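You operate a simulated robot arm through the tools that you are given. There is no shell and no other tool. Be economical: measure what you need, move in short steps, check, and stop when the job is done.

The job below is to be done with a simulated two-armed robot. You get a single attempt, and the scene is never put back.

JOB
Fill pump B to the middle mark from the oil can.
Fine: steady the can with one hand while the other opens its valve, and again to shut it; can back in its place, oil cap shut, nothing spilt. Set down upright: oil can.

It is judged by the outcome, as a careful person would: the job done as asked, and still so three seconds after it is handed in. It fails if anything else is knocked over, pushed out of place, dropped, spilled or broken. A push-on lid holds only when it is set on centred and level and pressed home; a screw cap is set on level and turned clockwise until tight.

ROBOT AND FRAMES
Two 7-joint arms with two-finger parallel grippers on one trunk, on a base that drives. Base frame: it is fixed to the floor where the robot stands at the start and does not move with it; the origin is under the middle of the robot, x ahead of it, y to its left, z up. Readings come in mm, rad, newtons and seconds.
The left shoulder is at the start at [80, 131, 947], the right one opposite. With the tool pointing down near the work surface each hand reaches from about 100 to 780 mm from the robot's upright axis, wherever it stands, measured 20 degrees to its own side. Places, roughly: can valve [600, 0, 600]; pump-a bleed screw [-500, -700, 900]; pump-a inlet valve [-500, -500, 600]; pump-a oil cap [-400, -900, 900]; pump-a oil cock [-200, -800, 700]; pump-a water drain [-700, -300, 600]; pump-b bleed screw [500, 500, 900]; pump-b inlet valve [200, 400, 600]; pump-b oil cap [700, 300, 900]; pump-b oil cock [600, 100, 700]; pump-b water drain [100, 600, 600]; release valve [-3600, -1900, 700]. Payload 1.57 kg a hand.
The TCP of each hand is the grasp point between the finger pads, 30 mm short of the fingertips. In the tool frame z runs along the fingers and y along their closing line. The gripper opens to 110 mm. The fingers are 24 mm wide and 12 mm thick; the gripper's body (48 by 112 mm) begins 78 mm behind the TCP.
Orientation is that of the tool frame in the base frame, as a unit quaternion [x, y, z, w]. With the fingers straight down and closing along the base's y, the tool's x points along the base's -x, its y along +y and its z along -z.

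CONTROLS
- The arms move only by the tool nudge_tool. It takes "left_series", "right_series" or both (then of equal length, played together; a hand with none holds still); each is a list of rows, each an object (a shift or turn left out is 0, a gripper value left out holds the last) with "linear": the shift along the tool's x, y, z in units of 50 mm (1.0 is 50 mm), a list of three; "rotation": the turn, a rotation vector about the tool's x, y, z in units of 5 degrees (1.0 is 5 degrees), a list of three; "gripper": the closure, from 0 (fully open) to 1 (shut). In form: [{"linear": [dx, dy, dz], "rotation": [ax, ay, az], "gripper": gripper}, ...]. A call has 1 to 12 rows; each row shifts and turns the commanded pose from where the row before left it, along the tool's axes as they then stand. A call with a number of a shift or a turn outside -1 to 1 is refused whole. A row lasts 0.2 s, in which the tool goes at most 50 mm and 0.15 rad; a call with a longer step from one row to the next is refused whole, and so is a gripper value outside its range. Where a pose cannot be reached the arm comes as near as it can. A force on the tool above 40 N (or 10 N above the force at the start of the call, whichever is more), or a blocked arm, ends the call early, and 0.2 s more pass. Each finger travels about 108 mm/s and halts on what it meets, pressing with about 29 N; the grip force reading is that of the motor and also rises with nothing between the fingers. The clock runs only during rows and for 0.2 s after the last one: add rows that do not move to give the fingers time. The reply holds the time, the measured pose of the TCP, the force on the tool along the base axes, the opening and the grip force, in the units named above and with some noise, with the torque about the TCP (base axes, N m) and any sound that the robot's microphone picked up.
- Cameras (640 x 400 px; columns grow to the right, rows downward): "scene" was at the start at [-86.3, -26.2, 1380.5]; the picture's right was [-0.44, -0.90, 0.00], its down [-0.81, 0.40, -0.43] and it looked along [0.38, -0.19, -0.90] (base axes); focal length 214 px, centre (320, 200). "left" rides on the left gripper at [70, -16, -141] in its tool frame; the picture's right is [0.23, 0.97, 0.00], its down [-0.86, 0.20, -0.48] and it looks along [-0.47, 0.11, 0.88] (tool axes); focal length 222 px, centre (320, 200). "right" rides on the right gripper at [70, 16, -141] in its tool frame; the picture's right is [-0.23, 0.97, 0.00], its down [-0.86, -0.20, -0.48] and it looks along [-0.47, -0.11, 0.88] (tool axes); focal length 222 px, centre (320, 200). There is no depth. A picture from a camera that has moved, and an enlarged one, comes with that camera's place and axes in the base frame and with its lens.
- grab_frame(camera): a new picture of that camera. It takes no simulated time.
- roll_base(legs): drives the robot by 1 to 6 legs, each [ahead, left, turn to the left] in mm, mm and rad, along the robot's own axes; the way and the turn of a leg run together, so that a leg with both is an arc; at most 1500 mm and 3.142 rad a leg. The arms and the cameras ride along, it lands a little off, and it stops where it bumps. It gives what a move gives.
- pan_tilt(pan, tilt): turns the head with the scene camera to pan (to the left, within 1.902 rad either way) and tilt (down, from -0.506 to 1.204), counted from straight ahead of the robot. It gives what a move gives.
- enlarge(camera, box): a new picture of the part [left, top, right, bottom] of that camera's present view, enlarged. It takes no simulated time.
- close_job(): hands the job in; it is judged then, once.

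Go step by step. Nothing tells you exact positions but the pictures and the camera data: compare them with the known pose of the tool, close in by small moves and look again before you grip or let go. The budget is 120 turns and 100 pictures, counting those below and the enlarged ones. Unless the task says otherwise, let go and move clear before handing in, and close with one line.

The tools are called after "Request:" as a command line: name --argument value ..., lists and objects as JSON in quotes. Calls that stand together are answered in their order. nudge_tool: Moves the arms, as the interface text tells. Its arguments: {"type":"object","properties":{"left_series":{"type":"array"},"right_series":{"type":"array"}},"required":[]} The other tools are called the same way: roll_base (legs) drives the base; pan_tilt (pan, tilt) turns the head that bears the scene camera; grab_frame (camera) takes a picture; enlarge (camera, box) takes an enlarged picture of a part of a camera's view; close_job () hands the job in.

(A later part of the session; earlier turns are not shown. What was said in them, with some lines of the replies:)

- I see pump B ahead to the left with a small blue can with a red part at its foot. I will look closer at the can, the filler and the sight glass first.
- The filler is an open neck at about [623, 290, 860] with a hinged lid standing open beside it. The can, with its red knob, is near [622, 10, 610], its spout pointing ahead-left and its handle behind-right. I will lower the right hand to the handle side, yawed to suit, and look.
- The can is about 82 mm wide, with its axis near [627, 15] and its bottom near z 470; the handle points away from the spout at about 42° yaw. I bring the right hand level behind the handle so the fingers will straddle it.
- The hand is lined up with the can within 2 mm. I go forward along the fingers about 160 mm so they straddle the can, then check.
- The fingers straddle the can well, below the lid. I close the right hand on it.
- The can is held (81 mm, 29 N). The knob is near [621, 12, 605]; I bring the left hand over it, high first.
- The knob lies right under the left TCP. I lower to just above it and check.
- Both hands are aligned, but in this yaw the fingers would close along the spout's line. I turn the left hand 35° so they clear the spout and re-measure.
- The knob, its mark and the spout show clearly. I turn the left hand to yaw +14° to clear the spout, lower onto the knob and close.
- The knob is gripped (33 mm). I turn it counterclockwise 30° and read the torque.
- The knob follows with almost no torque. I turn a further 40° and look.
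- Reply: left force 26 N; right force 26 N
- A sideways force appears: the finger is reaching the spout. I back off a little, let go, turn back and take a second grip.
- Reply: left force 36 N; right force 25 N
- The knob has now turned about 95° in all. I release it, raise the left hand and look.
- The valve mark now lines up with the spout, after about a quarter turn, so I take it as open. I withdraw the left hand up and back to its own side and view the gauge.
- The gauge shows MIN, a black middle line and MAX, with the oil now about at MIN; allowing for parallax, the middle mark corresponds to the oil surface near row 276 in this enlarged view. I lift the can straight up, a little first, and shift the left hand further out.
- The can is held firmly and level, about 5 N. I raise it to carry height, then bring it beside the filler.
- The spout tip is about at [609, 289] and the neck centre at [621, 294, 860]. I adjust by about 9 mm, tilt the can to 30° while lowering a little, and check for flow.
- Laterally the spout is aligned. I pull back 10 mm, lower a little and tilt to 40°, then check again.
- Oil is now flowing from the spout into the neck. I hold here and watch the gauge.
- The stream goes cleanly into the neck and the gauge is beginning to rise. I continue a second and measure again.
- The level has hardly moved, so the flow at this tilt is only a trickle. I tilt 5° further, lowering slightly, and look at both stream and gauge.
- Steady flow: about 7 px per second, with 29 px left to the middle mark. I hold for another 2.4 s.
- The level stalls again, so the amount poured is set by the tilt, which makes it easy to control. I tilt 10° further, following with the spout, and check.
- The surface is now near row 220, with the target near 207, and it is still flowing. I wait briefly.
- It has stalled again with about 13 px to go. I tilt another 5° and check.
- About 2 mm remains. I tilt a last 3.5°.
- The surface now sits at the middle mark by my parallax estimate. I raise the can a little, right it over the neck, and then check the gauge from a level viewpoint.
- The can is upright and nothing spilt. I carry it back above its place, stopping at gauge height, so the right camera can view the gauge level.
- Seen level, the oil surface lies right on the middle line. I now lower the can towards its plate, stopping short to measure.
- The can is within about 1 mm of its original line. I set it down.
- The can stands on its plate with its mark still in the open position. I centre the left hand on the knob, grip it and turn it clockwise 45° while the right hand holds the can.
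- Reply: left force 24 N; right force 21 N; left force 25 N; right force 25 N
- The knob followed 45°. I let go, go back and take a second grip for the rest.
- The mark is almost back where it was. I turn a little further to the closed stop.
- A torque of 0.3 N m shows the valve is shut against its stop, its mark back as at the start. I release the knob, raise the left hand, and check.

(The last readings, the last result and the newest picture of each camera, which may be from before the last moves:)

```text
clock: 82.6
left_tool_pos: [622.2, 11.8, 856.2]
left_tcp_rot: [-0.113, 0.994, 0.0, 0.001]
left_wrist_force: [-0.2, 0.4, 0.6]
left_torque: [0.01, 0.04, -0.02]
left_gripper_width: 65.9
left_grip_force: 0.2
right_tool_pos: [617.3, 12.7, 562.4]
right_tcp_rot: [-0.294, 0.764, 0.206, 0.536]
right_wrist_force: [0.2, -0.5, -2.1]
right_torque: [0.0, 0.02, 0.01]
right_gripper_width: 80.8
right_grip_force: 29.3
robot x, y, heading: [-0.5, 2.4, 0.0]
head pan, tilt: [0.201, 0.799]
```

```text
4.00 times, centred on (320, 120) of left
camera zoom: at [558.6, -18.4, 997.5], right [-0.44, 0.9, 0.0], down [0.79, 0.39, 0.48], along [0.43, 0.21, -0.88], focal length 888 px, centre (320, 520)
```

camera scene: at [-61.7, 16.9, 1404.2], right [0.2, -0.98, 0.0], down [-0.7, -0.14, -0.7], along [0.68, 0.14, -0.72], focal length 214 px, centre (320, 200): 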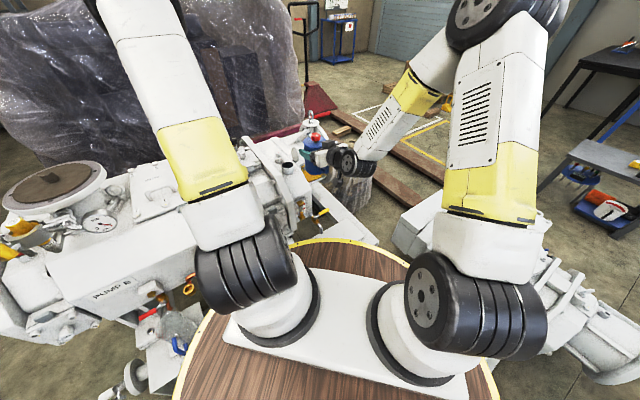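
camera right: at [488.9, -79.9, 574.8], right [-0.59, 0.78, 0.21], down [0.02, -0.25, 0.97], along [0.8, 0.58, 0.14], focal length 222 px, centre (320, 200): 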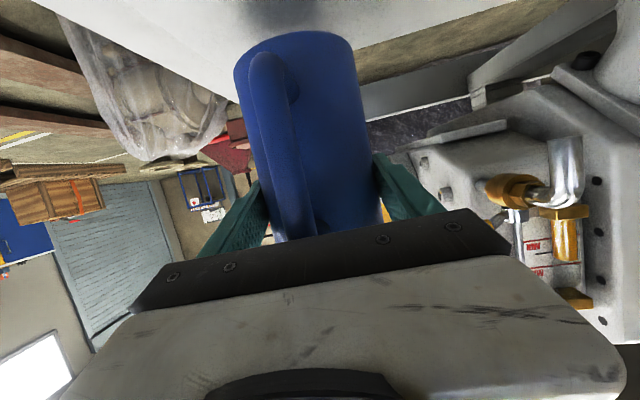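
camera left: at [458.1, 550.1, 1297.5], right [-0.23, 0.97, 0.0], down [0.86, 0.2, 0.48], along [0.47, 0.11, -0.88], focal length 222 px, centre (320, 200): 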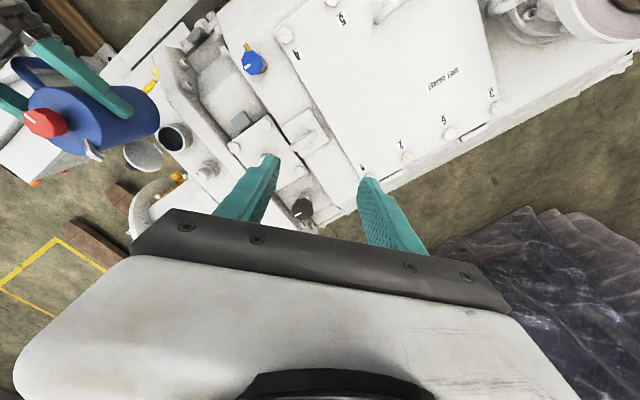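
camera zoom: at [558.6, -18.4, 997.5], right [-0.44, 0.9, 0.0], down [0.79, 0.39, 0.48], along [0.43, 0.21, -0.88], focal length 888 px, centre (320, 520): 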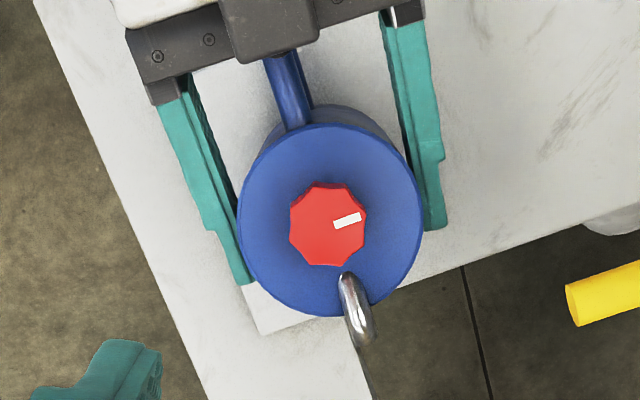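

The valve is closed. The right hand still carries part of the weight, so I ease it down 1 mm before releasing.

Request:
nudge_tool --right_series '[{"linear": [0.02, 0, 0.007]}, {}]'

```text
clock: 83.2
left_tool_pos: [623.3, 13.0, 854.8]
left_tcp_rot: [-0.114, 0.994, 0.0, 0.0]
left_wrist_force: [-0.6, 0.7, 0.0]
left_torque: [0.05, -0.01, 0.01]
left_gripper_width: 65.9
left_grip_force: 0.1
right_tool_pos: [616.3, 12.8, 561.1]
right_tcp_rot: [-0.294, 0.764, 0.206, 0.536]
right_wrist_force: [-0.5, 0.3, -0.9]
right_torque: [-0.06, 0.03, 0.0]
right_gripper_width: 80.8
right_grip_force: 29.2
robot x, y, heading: [2.4, 0.8, 0.004]
head pan, tilt: [0.201, 0.799]
```

Nearly all the weight is on the plate. I open the right hand and back straight out along the fingers.

Request:
nudge_tool --right_series '[{"linear": [0.01, 0, 0.003]}, {"gripper": 0.1}, {"gripper": 0}, {"gripper": 0}, {"linear": [0, 0, -0.4]}, {"linear": [0, 0, -0.8]}, {"linear": [0, 0, -0.8]}, {"linear": [0, 0, -0.8]}, {"linear": [0, 0, -0.6]}, {}]'

Request:
grab_frame --camera "right"

Request:
enlarge --camera "left" --box '[240, 70, 400, 170]'

```text
clock: 85.4
left_tool_pos: [623.7, 13.2, 854.8]
left_tcp_rot: [-0.113, 0.994, 0.0, 0.0]
left_wrist_force: [0.3, 1.0, -0.1]
left_torque: [0.02, 0.02, -0.02]
left_gripper_width: 65.8
left_grip_force: 0.1
right_tool_pos: [499.5, -94.2, 617.9]
right_tcp_rot: [-0.293, 0.765, 0.205, 0.535]
right_wrist_force: [0.4, 0.2, 1.2]
right_torque: [-0.01, 0.0, 0.01]
right_gripper_width: 109.9
right_grip_force: 0.1
robot x, y, heading: [0.4, 1.9, -0.003]
head pan, tilt: [0.201, 0.799]
```

```text
35 pictures are left
camera right: at [372.7, -187.4, 601.8], right [-0.59, 0.78, 0.21], down [0.02, -0.25, 0.97], along [0.8, 0.58, 0.14], focal length 222 px, centre (320, 200)
```

right: 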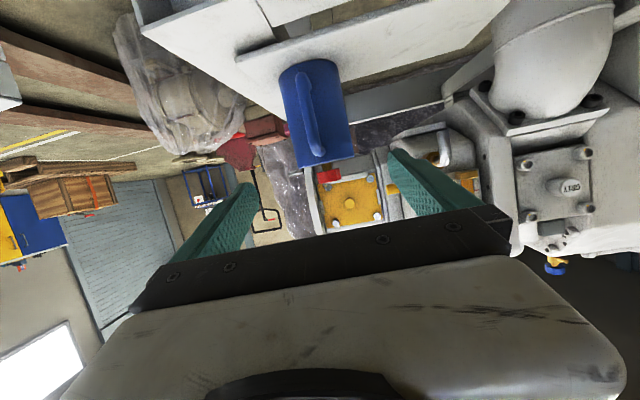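

```text
4.00 times, centred on (320, 120) of left
camera zoom: at [558.6, -18.5, 997.3], right [-0.44, 0.9, 0.0], down [0.79, 0.39, 0.48], along [0.43, 0.21, -0.88], focal length 888 px, centre (320, 520)
```

zoom: 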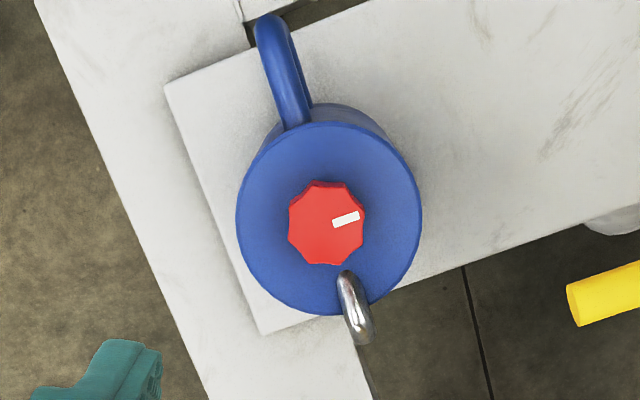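

The can stands upright in its place with the valve shut. Next is the filler lid, hinged at about [651, 269, 860] and leaning open away from the neck; I bring the left hand above its far side, fingers closed, and look.

Request:
nudge_tool --left_series '[{"linear": [0, 0, -1]}, {"linear": [0, 0, -1]}, {"linear": [0, 0, -1]}, {"linear": [-0.575, 0.775, 0], "gripper": 1}, {"linear": [-0.575, 0.775, 0]}, {"linear": [-0.575, 0.775, 0]}, {"linear": [-0.575, 0.775, 0]}, {}]'

Request:
grab_frame --camera "left"

Request:
enlarge --camera "scene" --box '[260, 130, 356, 190]'

```text
clock: 87.2
left_tool_pos: [699.4, 196.7, 1008.9]
left_tcp_rot: [-0.113, 0.994, 0.0, -0.001]
left_wrist_force: [0.3, 0.5, 1.1]
left_torque: [-0.01, 0.0, -0.02]
left_gripper_width: 0.0
left_grip_force: 21.3
right_tool_pos: [501.3, -93.7, 617.5]
right_tcp_rot: [-0.294, 0.765, 0.205, 0.535]
right_wrist_force: [0.3, -0.3, 0.6]
right_torque: [0.03, 0.0, -0.02]
right_gripper_width: 109.8
right_grip_force: 0.0
robot x, y, heading: [-0.8, 0.0, 0.002]
head pan, tilt: [0.201, 0.799]
```

```text
33 pictures are left
camera left: at [634.6, 166.1, 1150.3], right [-0.44, 0.9, 0.0], down [0.79, 0.39, 0.48], along [0.43, 0.21, -0.88], focal length 222 px, centre (320, 200)
```

left: 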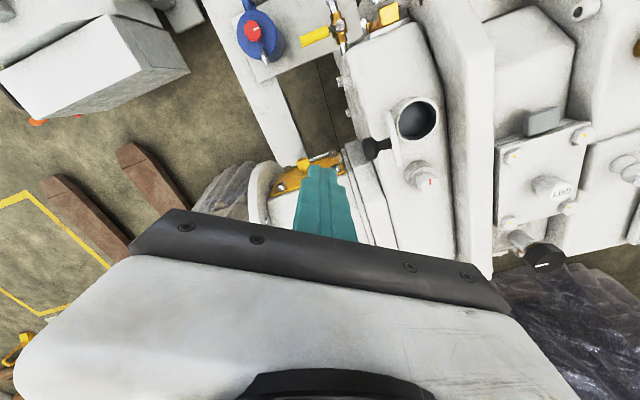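

```text
6.67 times, centred on (308, 160) of scene
camera zoom: at [-61.9, 16.7, 1404.2], right [0.2, -0.98, 0.0], down [-0.7, -0.14, -0.7], along [0.68, 0.14, -0.72], focal length 1430 px, centre (400, 467)
```

zoom: 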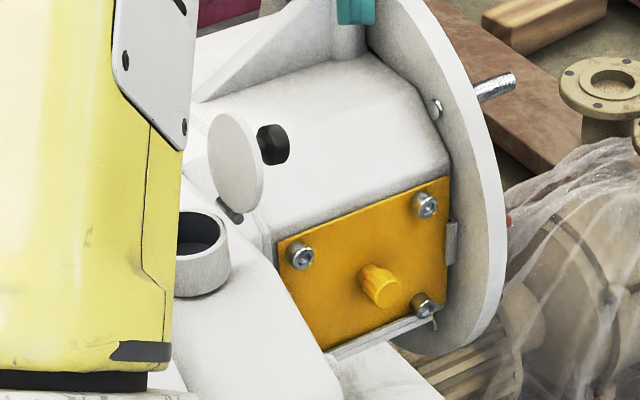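

Request:
enlarge --camera "left" --box '[300, 80, 460, 180]'

```text
4.00 times, centred on (380, 130) of left
camera zoom: at [634.6, 166.1, 1150.3], right [-0.44, 0.9, 0.0], down [0.79, 0.39, 0.48], along [0.43, 0.21, -0.88], focal length 888 px, centre (80, 480)
```

zoom: 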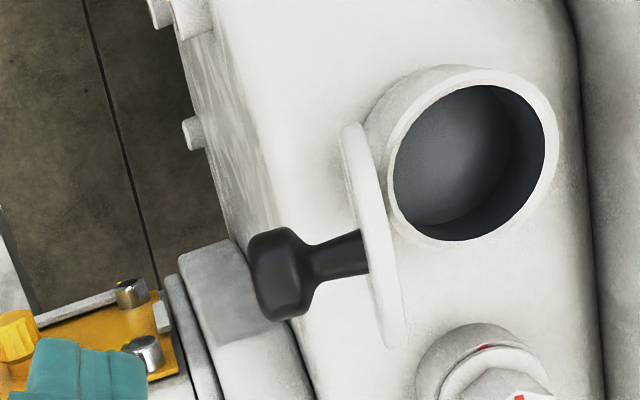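

The lid stands vertical, its black knob pointing away from the neck towards [673, 249, 893]. I lower the closed fingers behind the knob and check before pushing.

Request:
nudge_tool --left_series '[{"linear": [-0.184, 0.476, 0]}, {"linear": [0, 0, 0.7]}, {"linear": [0, 0, 0.7]}, {"linear": [0, 0, 0.48]}, {}]'

Request:
enlarge --camera "left" --box '[260, 60, 460, 240]'

Request:
enlarge --camera "scene" --box '[260, 130, 356, 190]'

```text
clock: 88.4
left_tool_pos: [703.4, 217.3, 911.9]
left_tcp_rot: [-0.113, 0.994, 0.0, 0.0]
left_wrist_force: [0.6, 1.5, -0.8]
left_torque: [0.0, 0.0, -0.02]
left_gripper_width: 0.0
left_grip_force: 21.2
right_tool_pos: [501.3, -94.9, 618.7]
right_tcp_rot: [-0.294, 0.765, 0.206, 0.535]
right_wrist_force: [-0.8, 0.1, 0.3]
right_torque: [-0.01, 0.02, 0.02]
right_gripper_width: 109.9
right_grip_force: 0.1
robot x, y, heading: [-2.4, 3.3, -0.006]
head pan, tilt: [0.201, 0.799]
```

```text
2.22 times, centred on (360, 150) of left
camera zoom: at [638.8, 187.3, 1054.6], right [-0.44, 0.9, 0.0], down [0.79, 0.39, 0.48], along [0.43, 0.21, -0.88], focal length 494 px, centre (231, 311)
```

zoom: 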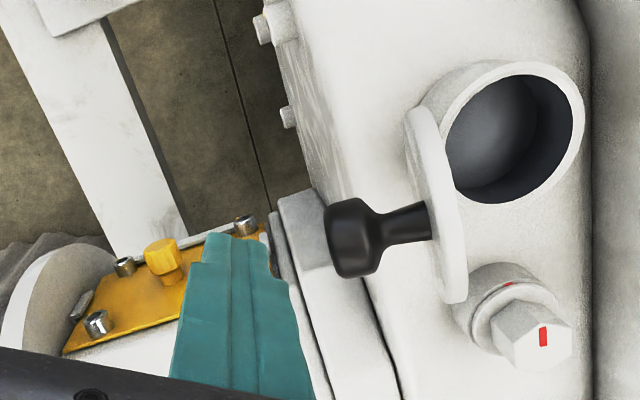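

```text
6.67 times, centred on (308, 160) of scene
camera zoom: at [-61.9, 16.8, 1404.2], right [0.2, -0.98, 0.0], down [-0.7, -0.14, -0.7], along [0.68, 0.14, -0.72], focal length 1430 px, centre (400, 467)
```

zoom: 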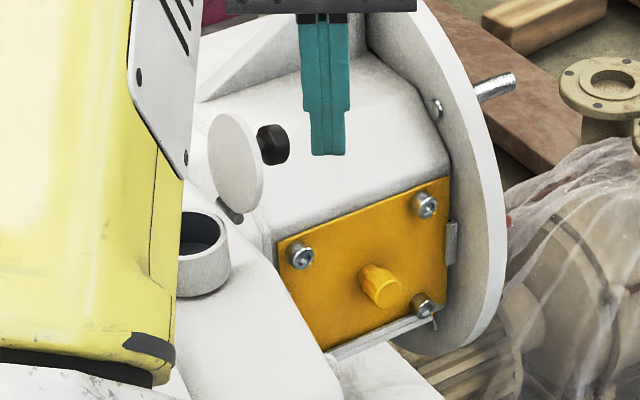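

Request:
nudge_tool --left_series '[{"linear": [-0.087, 0.049, 0]}, {"linear": [0.137, 0.197, 0]}, {"linear": [0.137, 0.197, 0]}, {"linear": [0.137, 0.197, 0]}, {"linear": [0.08, 0.115, 0]}, {}]'

Request:
enlarge --camera "left" --box '[260, 60, 460, 240]'

```text
clock: 89.7
left_tool_pos: [681.4, 244.6, 919.9]
left_tcp_rot: [-0.11, 0.994, -0.003, 0.009]
left_wrist_force: [0.0, -1.6, 2.6]
left_torque: [-0.03, 0.06, 0.05]
left_gripper_width: 0.0
left_grip_force: 21.2
right_tool_pos: [499.7, -95.8, 617.7]
right_tcp_rot: [-0.292, 0.765, 0.205, 0.536]
right_wrist_force: [0.1, 1.1, 0.7]
right_torque: [0.01, 0.01, 0.01]
right_gripper_width: 110.2
right_grip_force: 0.0
robot x, y, heading: [-4.9, 3.0, -0.002]
head pan, tilt: [0.201, 0.799]
stopped in row 6 (left hand): the force on the tool passed its limit at 44 N (the readings are from after the stop); the commanded pose is now the measured one
```

```text
2.22 times, centred on (360, 150) of left
camera zoom: at [614.2, 214.2, 1059.8], right [-0.44, 0.9, -0.01], down [0.78, 0.38, 0.49], along [0.45, 0.21, -0.87], focal length 494 px, centre (231, 311)
```

zoom: 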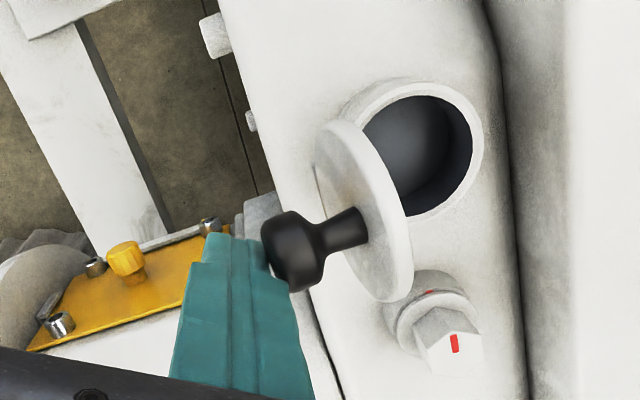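

The lid has begun to turn, but the finger snagged at 44 N. I raise it a few mm and push on gently.

Request:
nudge_tool --left_series '[{"linear": [0, 0, -0.16]}, {"linear": [0.08, 0.115, -0.04]}, {"linear": [0.08, 0.115, -0.04]}, {}]'

Request:
enlarge --camera "left" --box '[260, 60, 460, 240]'

```text
clock: 90.7
left_tool_pos: [669.4, 255.3, 930.1]
left_tcp_rot: [-0.112, 0.994, -0.003, 0.007]
left_wrist_force: [-0.1, 0.8, -0.1]
left_torque: [-0.01, -0.01, 0.0]
left_gripper_width: 0.1
left_grip_force: 21.1
right_tool_pos: [499.2, -94.9, 619.0]
right_tcp_rot: [-0.293, 0.765, 0.205, 0.536]
right_wrist_force: [0.1, -0.1, 0.0]
right_torque: [-0.03, 0.03, -0.01]
right_gripper_width: 110.0
right_grip_force: 0.0
robot x, y, heading: [0.1, 3.0, -0.001]
head pan, tilt: [0.201, 0.799]
```

```text
2.22 times, centred on (360, 150) of left
camera zoom: at [602.8, 223.8, 1071.3], right [-0.44, 0.9, -0.01], down [0.78, 0.38, 0.49], along [0.45, 0.21, -0.87], focal length 494 px, centre (231, 311)
```

zoom: 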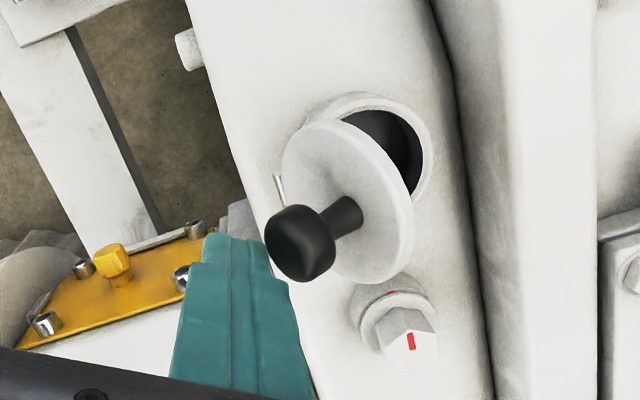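

The lid now turns freely and stays where I leave it. I push 22 mm further.

Request:
nudge_tool --left_series '[{"linear": [0.08, 0.115, -0.02]}, {"linear": [0.08, 0.115, 0]}, {"linear": [0.08, 0.115, 0]}, {}]'

Request:
enlarge --camera "left" --box '[260, 60, 460, 240]'

```text
clock: 91.7
left_tool_pos: [653.9, 270.4, 932.6]
left_tcp_rot: [-0.111, 0.994, -0.003, 0.008]
left_wrist_force: [0.2, -0.7, -0.4]
left_torque: [0.02, 0.03, 0.01]
left_gripper_width: 0.0
left_grip_force: 21.1
right_tool_pos: [500.2, -94.9, 618.4]
right_tcp_rot: [-0.293, 0.765, 0.205, 0.536]
right_wrist_force: [-0.6, 0.0, -0.4]
right_torque: [0.01, 0.04, 0.01]
right_gripper_width: 110.0
right_grip_force: 0.1
robot x, y, heading: [2.2, -0.7, -0.005]
head pan, tilt: [0.201, 0.799]
```

```text
2.22 times, centred on (360, 150) of left
camera zoom: at [587.8, 239.0, 1072.5], right [-0.44, 0.9, -0.01], down [0.78, 0.39, 0.49], along [0.45, 0.21, -0.87], focal length 494 px, centre (231, 311)
```

zoom: 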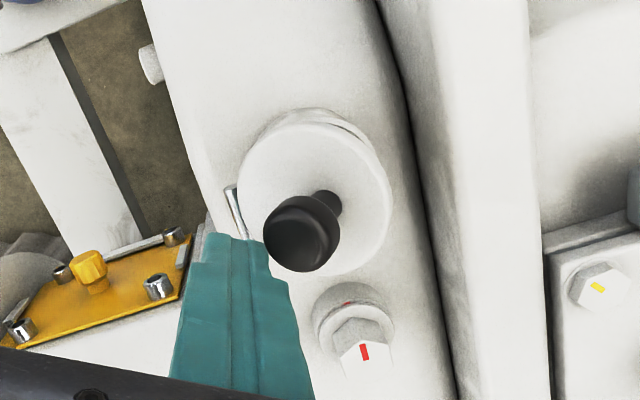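

The lid is almost shut. I lift over the knob and press it down gently to close it fully.

Request:
nudge_tool --left_series '[{"linear": [0, 0, -0.8]}, {"linear": [0.304, 0.46, 0]}, {"linear": [0, 0, 0.4]}, {"linear": [0, 0, 0.1]}, {"linear": [0, 0, 0.1]}, {}]'

Request:
grab_frame --camera "left"

```text
clock: 92.7
left_tool_pos: [630.7, 293.4, 947.0]
left_tcp_rot: [-0.114, 0.993, 0.0, 0.007]
left_wrist_force: [-1.3, 2.1, 2.6]
left_torque: [0.06, 0.1, 0.0]
left_gripper_width: 0.1
left_grip_force: 21.4
right_tool_pos: [499.2, -93.7, 617.9]
right_tcp_rot: [-0.294, 0.765, 0.206, 0.534]
right_wrist_force: [-0.6, 0.2, 0.5]
right_torque: [-0.02, 0.01, 0.02]
right_gripper_width: 110.2
right_grip_force: 0.0
robot x, y, heading: [-1.5, 0.6, 0.004]
head pan, tilt: [0.201, 0.799]
stopped in row 5 (left hand): the force on the tool passed its limit at 45 N (the readings are from after the stop); the commanded pose is now the measured one
```

```text
25 pictures are left
camera left: at [564.6, 261.4, 1087.0], right [-0.44, 0.9, -0.01], down [0.78, 0.39, 0.49], along [0.44, 0.21, -0.87], focal length 222 px, centre (320, 200)
```

left: 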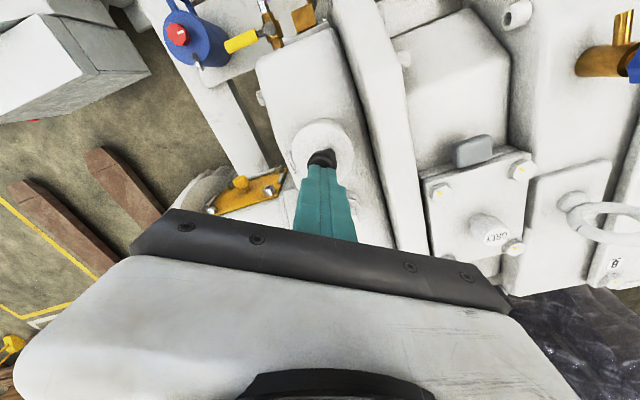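

Pressing met firm resistance on the knob, with the lid against the neck. I lift clear and inspect.

Request:
nudge_tool --left_series '[{"linear": [0, 0, -1]}, {"linear": [0, 0, -1]}, {"linear": [0.4, 0, -0.5]}, {"linear": [0.4, 0, 0]}, {}]'

Request:
grab_frame --camera "left"

Request:
enlarge --camera "left" --box '[290, 120, 418, 200]'

```text
clock: 93.9
left_tool_pos: [592.5, 284.7, 1070.3]
left_tcp_rot: [-0.114, 0.993, 0.0, 0.007]
left_wrist_force: [-0.6, -0.5, 0.2]
left_torque: [-0.01, 0.02, 0.02]
left_gripper_width: 0.0
left_grip_force: 21.8
right_tool_pos: [500.3, -94.6, 618.2]
right_tcp_rot: [-0.293, 0.765, 0.205, 0.536]
right_wrist_force: [0.3, -0.1, 0.0]
right_torque: [0.02, -0.02, -0.04]
right_gripper_width: 110.1
right_grip_force: 0.1
robot x, y, heading: [3.0, 2.4, -0.0]
head pan, tilt: [0.201, 0.799]
```

```text
24 pictures are left
camera left: at [526.5, 252.7, 1212.1], right [-0.44, 0.9, -0.01], down [0.78, 0.39, 0.49], along [0.44, 0.21, -0.87], focal length 222 px, centre (320, 200)
```

left: 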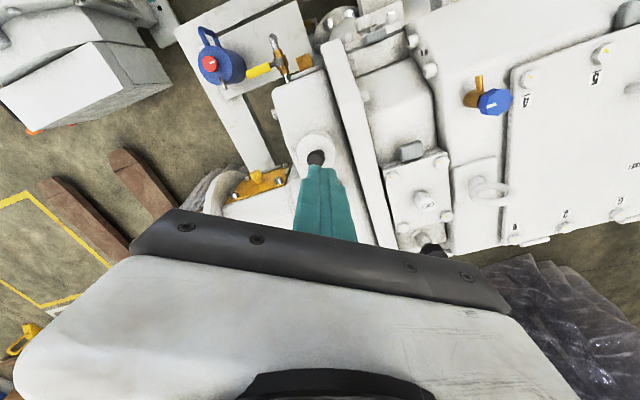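

```text
5.00 times, centred on (354, 160) of left
camera zoom: at [526.5, 252.7, 1212.1], right [-0.44, 0.9, -0.01], down [0.78, 0.39, 0.49], along [0.44, 0.21, -0.87], focal length 1111 px, centre (150, 400)
```

zoom: 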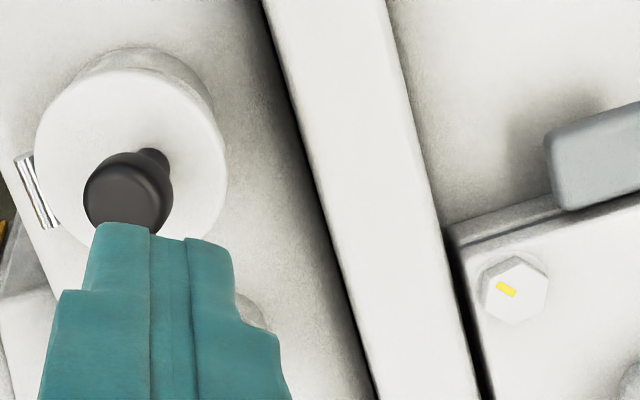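

I move the left arm away to its own side and look at the lid from the scene camera.

Request:
nudge_tool --left_series '[{"linear": [0.1, 0.8, -0.4]}, {"linear": [0.1, 0.8, -0.3]}, {"linear": [0.1, 0.8, -0.3]}, {"linear": [0, 0.9, 0]}, {"linear": [0, 0.9, 0]}, {"linear": [0, 0.9, 0]}, {}]'

Request:
enlarge --camera "scene" --box '[264, 145, 328, 185]'

Request:
grab_frame --camera "left"

```text
clock: 95.5
left_tool_pos: [518.8, 529.8, 1122.4]
left_tcp_rot: [-0.113, 0.994, 0.0, 0.007]
left_wrist_force: [-0.4, 0.1, -1.4]
left_torque: [0.0, -0.01, -0.02]
left_gripper_width: 0.0
left_grip_force: 21.5
right_tool_pos: [500.0, -95.0, 618.8]
right_tcp_rot: [-0.294, 0.765, 0.205, 0.535]
right_wrist_force: [-0.4, 0.4, -0.7]
right_torque: [0.0, -0.02, -0.02]
right_gripper_width: 110.1
right_grip_force: 0.1
robot x, y, heading: [-0.8, 2.9, -0.001]
head pan, tilt: [0.201, 0.799]
```

```text
10.00 times, centred on (296, 165) of scene
camera zoom: at [-61.9, 16.7, 1404.2], right [0.2, -0.98, 0.0], down [-0.7, -0.14, -0.7], along [0.68, 0.14, -0.72], focal length 2145 px, centre (560, 550)
```

zoom: 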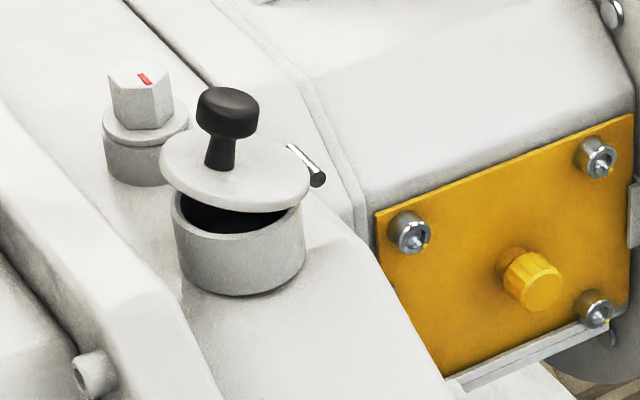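

```text
21 pictures are left
camera left: at [452.4, 497.3, 1262.6], right [-0.44, 0.9, -0.01], down [0.78, 0.39, 0.49], along [0.44, 0.21, -0.87], focal length 222 px, centre (320, 200)
```

left: 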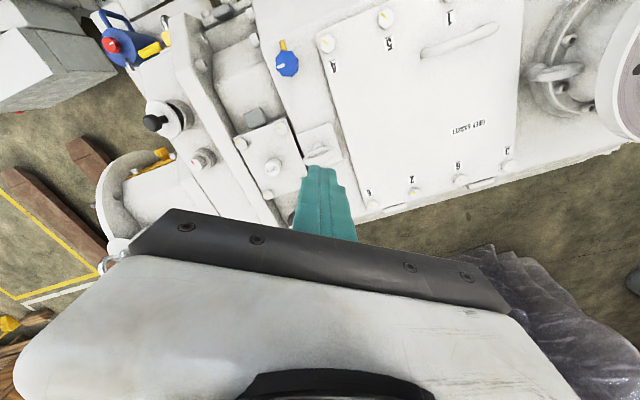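

The lid is only about 70° over, with a gap at the front. I will set two part-open fingers astride the knob and press the disc itself down: first going back above it, yawed so the fingers lie either side along the hinge line.

Request:
nudge_tool --left_series '[{"linear": [-0.155, -0.853, 0]}, {"linear": [-0.155, -0.853, 0]}, {"linear": [-0.155, -0.853, 0]}, {"linear": [-0.155, -0.853, 0]}, {"linear": [-0.155, -0.853, 0]}, {"linear": [-0.155, -0.853, 0]}, {"gripper": 0.64, "rotation": [0, 0, 1]}, {"rotation": [0, 0, 1]}, {"rotation": [0, 0, 1]}, {"rotation": [0, 0, 1]}, {"rotation": [0, 0, 1]}, {"rotation": [0, 0, 1]}]'

Request:
nudge_tool --left_series '[{"rotation": [0, 0, 1]}, {"rotation": [0, 0, 1]}, {"rotation": [0, 0, 1]}, {"rotation": [0, 0, 1]}, {"rotation": [0, 0, 1]}, {"rotation": [0, 0, 1]}, {"rotation": [0, 0, 0.2]}, {"linear": [0, 0, 1]}, {"linear": [0, 0, 1]}, {}]'

Request:
grab_frame --camera "left"

```text
clock: 98.1
left_tool_pos: [620.0, 289.5, 1119.9]
left_tcp_rot: [0.148, 0.989, 0.002, 0.007]
left_wrist_force: [1.0, 0.8, -0.4]
left_torque: [-0.01, 0.06, 0.03]
left_gripper_width: 39.6
left_grip_force: 0.1
right_tool_pos: [499.7, -94.9, 617.7]
right_tcp_rot: [-0.293, 0.765, 0.205, 0.536]
right_wrist_force: [-0.1, 0.3, -0.6]
right_torque: [-0.01, -0.02, -0.01]
right_gripper_width: 109.9
right_grip_force: 0.2
robot x, y, heading: [0.7, 2.2, -0.0]
head pan, tilt: [0.201, 0.799]
```

```text
clock: 100.3
left_tool_pos: [620.3, 287.7, 1023.3]
left_tcp_rot: [0.407, 0.913, 0.004, 0.005]
left_wrist_force: [-0.3, -0.1, 0.5]
left_torque: [-0.01, 0.0, 0.04]
left_gripper_width: 39.6
left_grip_force: 0.1
right_tool_pos: [499.2, -93.2, 617.6]
right_tcp_rot: [-0.293, 0.765, 0.205, 0.535]
right_wrist_force: [0.1, -0.2, 0.2]
right_torque: [0.0, -0.03, 0.03]
right_gripper_width: 110.1
right_grip_force: 0.0
robot x, y, heading: [1.3, 1.5, -0.003]
head pan, tilt: [0.201, 0.799]
```

```text
20 pictures are left
camera left: at [559.7, 329.3, 1164.7], right [0.57, 0.82, 0.01], down [0.71, -0.5, 0.49], along [0.4, -0.27, -0.87], focal length 222 px, centre (320, 200)
```

left: 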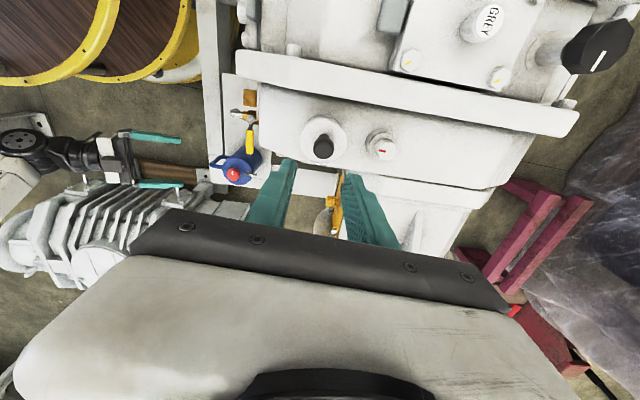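

Request:
nudge_tool --left_series '[{"linear": [0.09, 0.08, 0]}, {"linear": [0, 0, 0.7]}, {"linear": [0, 0, 0.7]}, {}]'

Request:
enlarge --camera "left" --box '[220, 100, 420, 225]'

```text
clock: 101.3
left_tool_pos: [622.4, 295.1, 950.0]
left_tcp_rot: [0.407, 0.913, 0.003, 0.006]
left_wrist_force: [0.4, 0.9, -0.9]
left_torque: [-0.02, 0.0, -0.01]
left_gripper_width: 39.6
left_grip_force: 0.0
right_tool_pos: [500.9, -94.9, 617.6]
right_tcp_rot: [-0.294, 0.765, 0.206, 0.535]
right_wrist_force: [0.4, 0.0, 0.4]
right_torque: [-0.02, 0.0, 0.02]
right_gripper_width: 110.2
right_grip_force: 0.1
robot x, y, heading: [0.9, 2.9, 0.003]
head pan, tilt: [0.201, 0.799]
```

```text
3.20 times, centred on (320, 162) of left
camera zoom: at [561.9, 336.6, 1091.1], right [0.57, 0.82, 0.01], down [0.71, -0.5, 0.49], along [0.4, -0.27, -0.87], focal length 711 px, centre (320, 320)
```

zoom: 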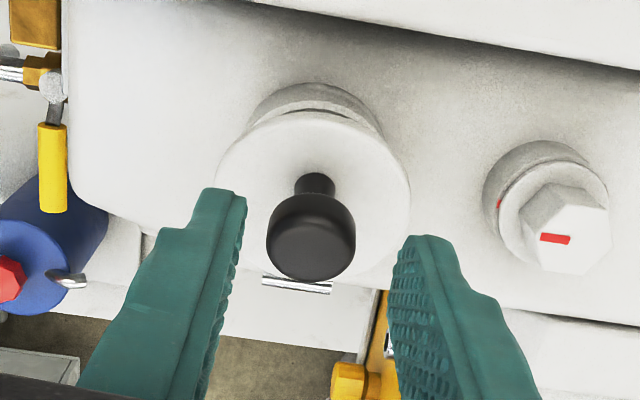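

The fingers straddle the knob well. I descend slowly onto the disc and press.

Request:
nudge_tool --left_series '[{"linear": [0, 0, 0.3]}, {"linear": [0, 0, 0.3]}, {"linear": [0, 0, 0.05]}, {"linear": [0, 0, 0.05]}, {"linear": [0, 0, 0.05]}, {"linear": [0, 0, 0.05]}, {"linear": [0, 0, 0.05]}, {"linear": [0, 0, 0.05]}, {"linear": [0, 0, 0.05]}, {}]'

Request:
enlarge --camera "left" --box '[220, 100, 420, 225]'

Request:
enlarge --camera "scene" --box '[264, 145, 328, 185]'

```text
clock: 103.5
left_tool_pos: [622.7, 294.7, 903.5]
left_tcp_rot: [0.407, 0.913, 0.003, 0.006]
left_wrist_force: [-0.3, 0.4, 1.4]
left_torque: [-0.05, -0.01, 0.09]
left_gripper_width: 39.1
left_grip_force: 0.0
right_tool_pos: [500.0, -94.8, 618.6]
right_tcp_rot: [-0.294, 0.765, 0.206, 0.535]
right_wrist_force: [-0.5, 0.3, -0.5]
right_torque: [-0.02, 0.04, -0.02]
right_gripper_width: 110.1
right_grip_force: 0.0
robot x, y, heading: [2.5, 0.5, 0.002]
head pan, tilt: [0.201, 0.799]
```

```text
3.20 times, centred on (320, 162) of left
camera zoom: at [562.2, 336.3, 1044.6], right [0.57, 0.82, 0.01], down [0.71, -0.5, 0.49], along [0.4, -0.27, -0.87], focal length 711 px, centre (320, 320)
```

zoom: 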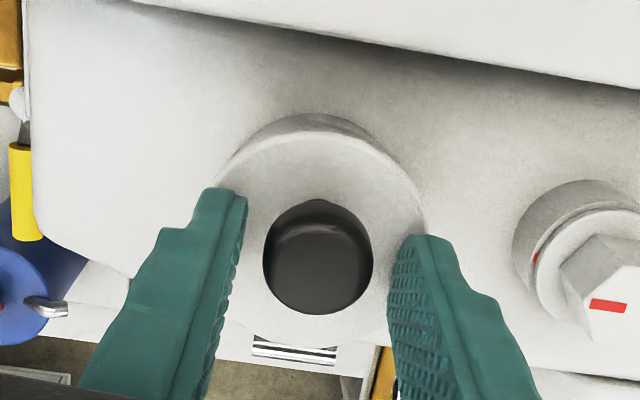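

```text
10.00 times, centred on (296, 165) of scene
camera zoom: at [-61.9, 16.7, 1404.2], right [0.2, -0.98, 0.0], down [-0.7, -0.14, -0.7], along [0.68, 0.14, -0.72], focal length 2145 px, centre (560, 550)
```

zoom: 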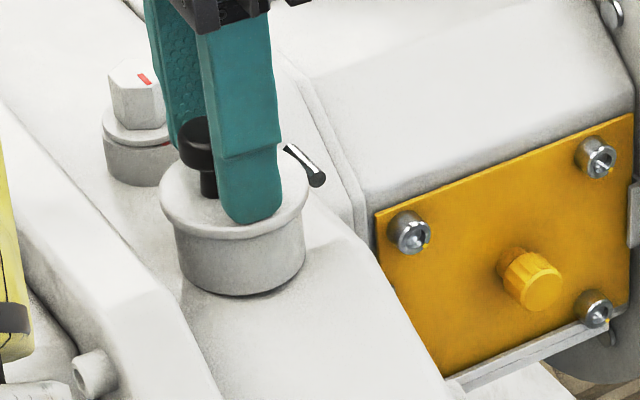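

The lid now looks seated on the neck. I press a few mm further to make sure it is home.

Request:
nudge_tool --left_series '[{"linear": [0, 0, 0.04]}, {"linear": [0, 0, 0.04]}, {"linear": [0, 0, 0.04]}, {"linear": [0, 0, 0.04]}, {}]'

Request:
enlarge --camera "scene" --box '[264, 145, 328, 185]'

```text
clock: 104.2
left_tool_pos: [625.2, 297.3, 904.4]
left_tcp_rot: [0.406, 0.914, 0.006, 0.008]
left_wrist_force: [-6.4, 0.3, 14.6]
left_torque: [-0.21, 0.47, -0.09]
left_gripper_width: 44.0
left_grip_force: 2.3
right_tool_pos: [500.5, -94.0, 618.3]
right_tcp_rot: [-0.294, 0.764, 0.207, 0.535]
right_wrist_force: [0.3, 0.9, -0.3]
right_torque: [0.01, 0.02, -0.01]
right_gripper_width: 109.9
right_grip_force: 0.0
robot x, y, heading: [-2.2, -1.5, -0.0]
head pan, tilt: [0.201, 0.799]
stopped in row 3 (left hand): the force on the tool passed its limit at 43 N (the readings are from after the stop); the commanded pose is now the measured one
```

```text
10.00 times, centred on (296, 165) of scene
camera zoom: at [-62.7, 16.5, 1404.1], right [0.2, -0.98, 0.0], down [-0.7, -0.14, -0.7], along [0.68, 0.14, -0.72], focal length 2145 px, centre (560, 550)
```

zoom: 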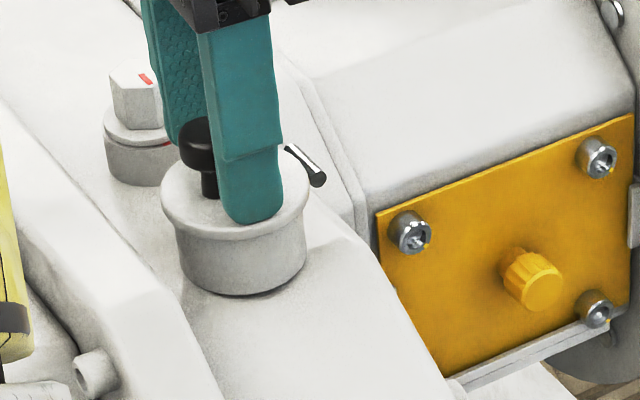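

The lid is hard home at 43 N. I lift straight off, withdraw the left hand to its side and back the right hand off, then check everything.

Request:
nudge_tool --left_series '[{"linear": [0, 0, -0.3]}, {"linear": [0, 0, -1]}, {"linear": [0, 0, -1]}, {"linear": [0, 0, -1]}, {"linear": [0, 0, -1]}, {"linear": [0.6, 0.6, 0]}, {"linear": [0.6, 0.6, 0]}, {"linear": [0.7, 0.5, 0]}, {"linear": [0.7, 0.5, 0]}, {"linear": [0.7, 0.5, 0]}, {}]' --right_series '[{"linear": [0, 0, -0.8]}, {"linear": [0, 0, -0.8]}, {"linear": [0, 0, 0]}, {}, {}, {}, {}, {}, {}, {}, {}]'

Request:
enlarge --camera "scene" --box '[264, 145, 328, 185]'

Request:
enlarge --camera "scene" --box '[280, 180, 390, 240]'

Request:
enlarge --camera "scene" --box '[299, 202, 309, 214]'

```text
clock: 106.6
left_tool_pos: [611.6, 510.3, 1118.9]
left_tcp_rot: [0.406, 0.914, 0.005, 0.008]
left_wrist_force: [0.0, 0.0, -0.2]
left_torque: [0.02, 0.01, 0.0]
left_gripper_width: 39.5
left_grip_force: 0.0
right_tool_pos: [444.6, -146.9, 645.3]
right_tcp_rot: [-0.294, 0.765, 0.206, 0.535]
right_wrist_force: [0.6, 0.5, 0.7]
right_torque: [0.0, 0.02, -0.01]
right_gripper_width: 109.8
right_grip_force: 0.0
robot x, y, heading: [-1.8, 1.3, 0.003]
head pan, tilt: [0.201, 0.799]
```

```text
10.00 times, centred on (296, 165) of scene
camera zoom: at [-61.9, 16.7, 1404.2], right [0.2, -0.98, 0.0], down [-0.7, -0.14, -0.7], along [0.68, 0.14, -0.72], focal length 2145 px, centre (560, 550)
```

zoom: 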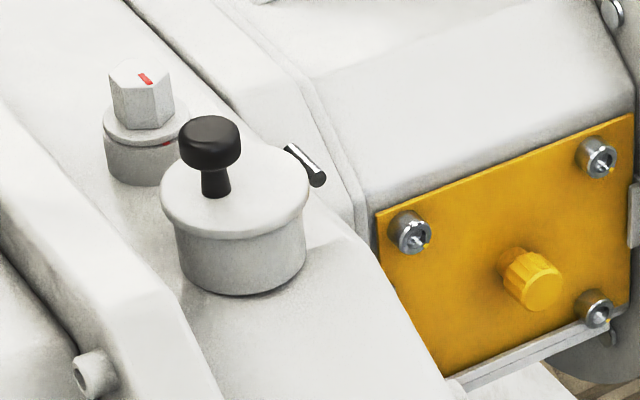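

```text
5.82 times, centred on (335, 210) of scene
camera zoom: at [-61.9, 16.7, 1404.2], right [0.2, -0.98, 0.0], down [-0.7, -0.14, -0.7], along [0.68, 0.14, -0.72], focal length 1248 px, centre (233, 142)
```

zoom: 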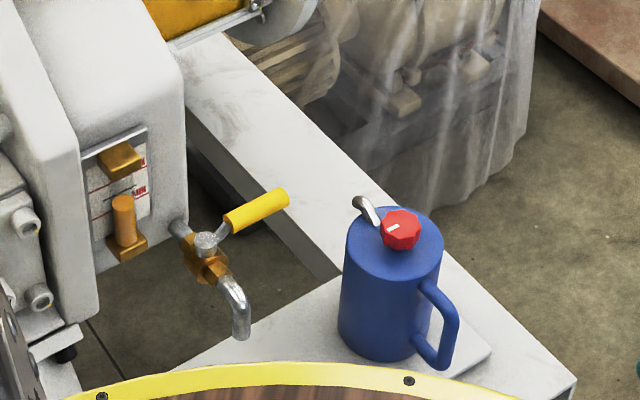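

```text
16.00 times, centred on (304, 208) of scene
camera zoom: at [-61.9, 16.7, 1404.2], right [0.2, -0.98, 0.0], down [-0.7, -0.14, -0.7], along [0.68, 0.14, -0.72], focal length 3432 px, centre (576, 72)
```

zoom: 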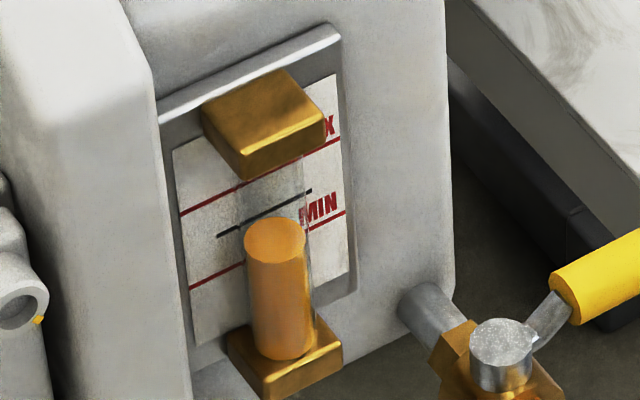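

The lid is shut and level, the can stands upright on its plate with its valve closed, the gauge holds at the middle mark, and nothing is spilt. Both hands are clear, so I hand the job in.

Request:
close_job

```text
The job is handed in.
```

Pump B is filled to the middle mark on the gauge, with nothing spilt. The oil can is upright back in its place with its valve shut, the oil cap is closed and pressed home, and the job is handed in.
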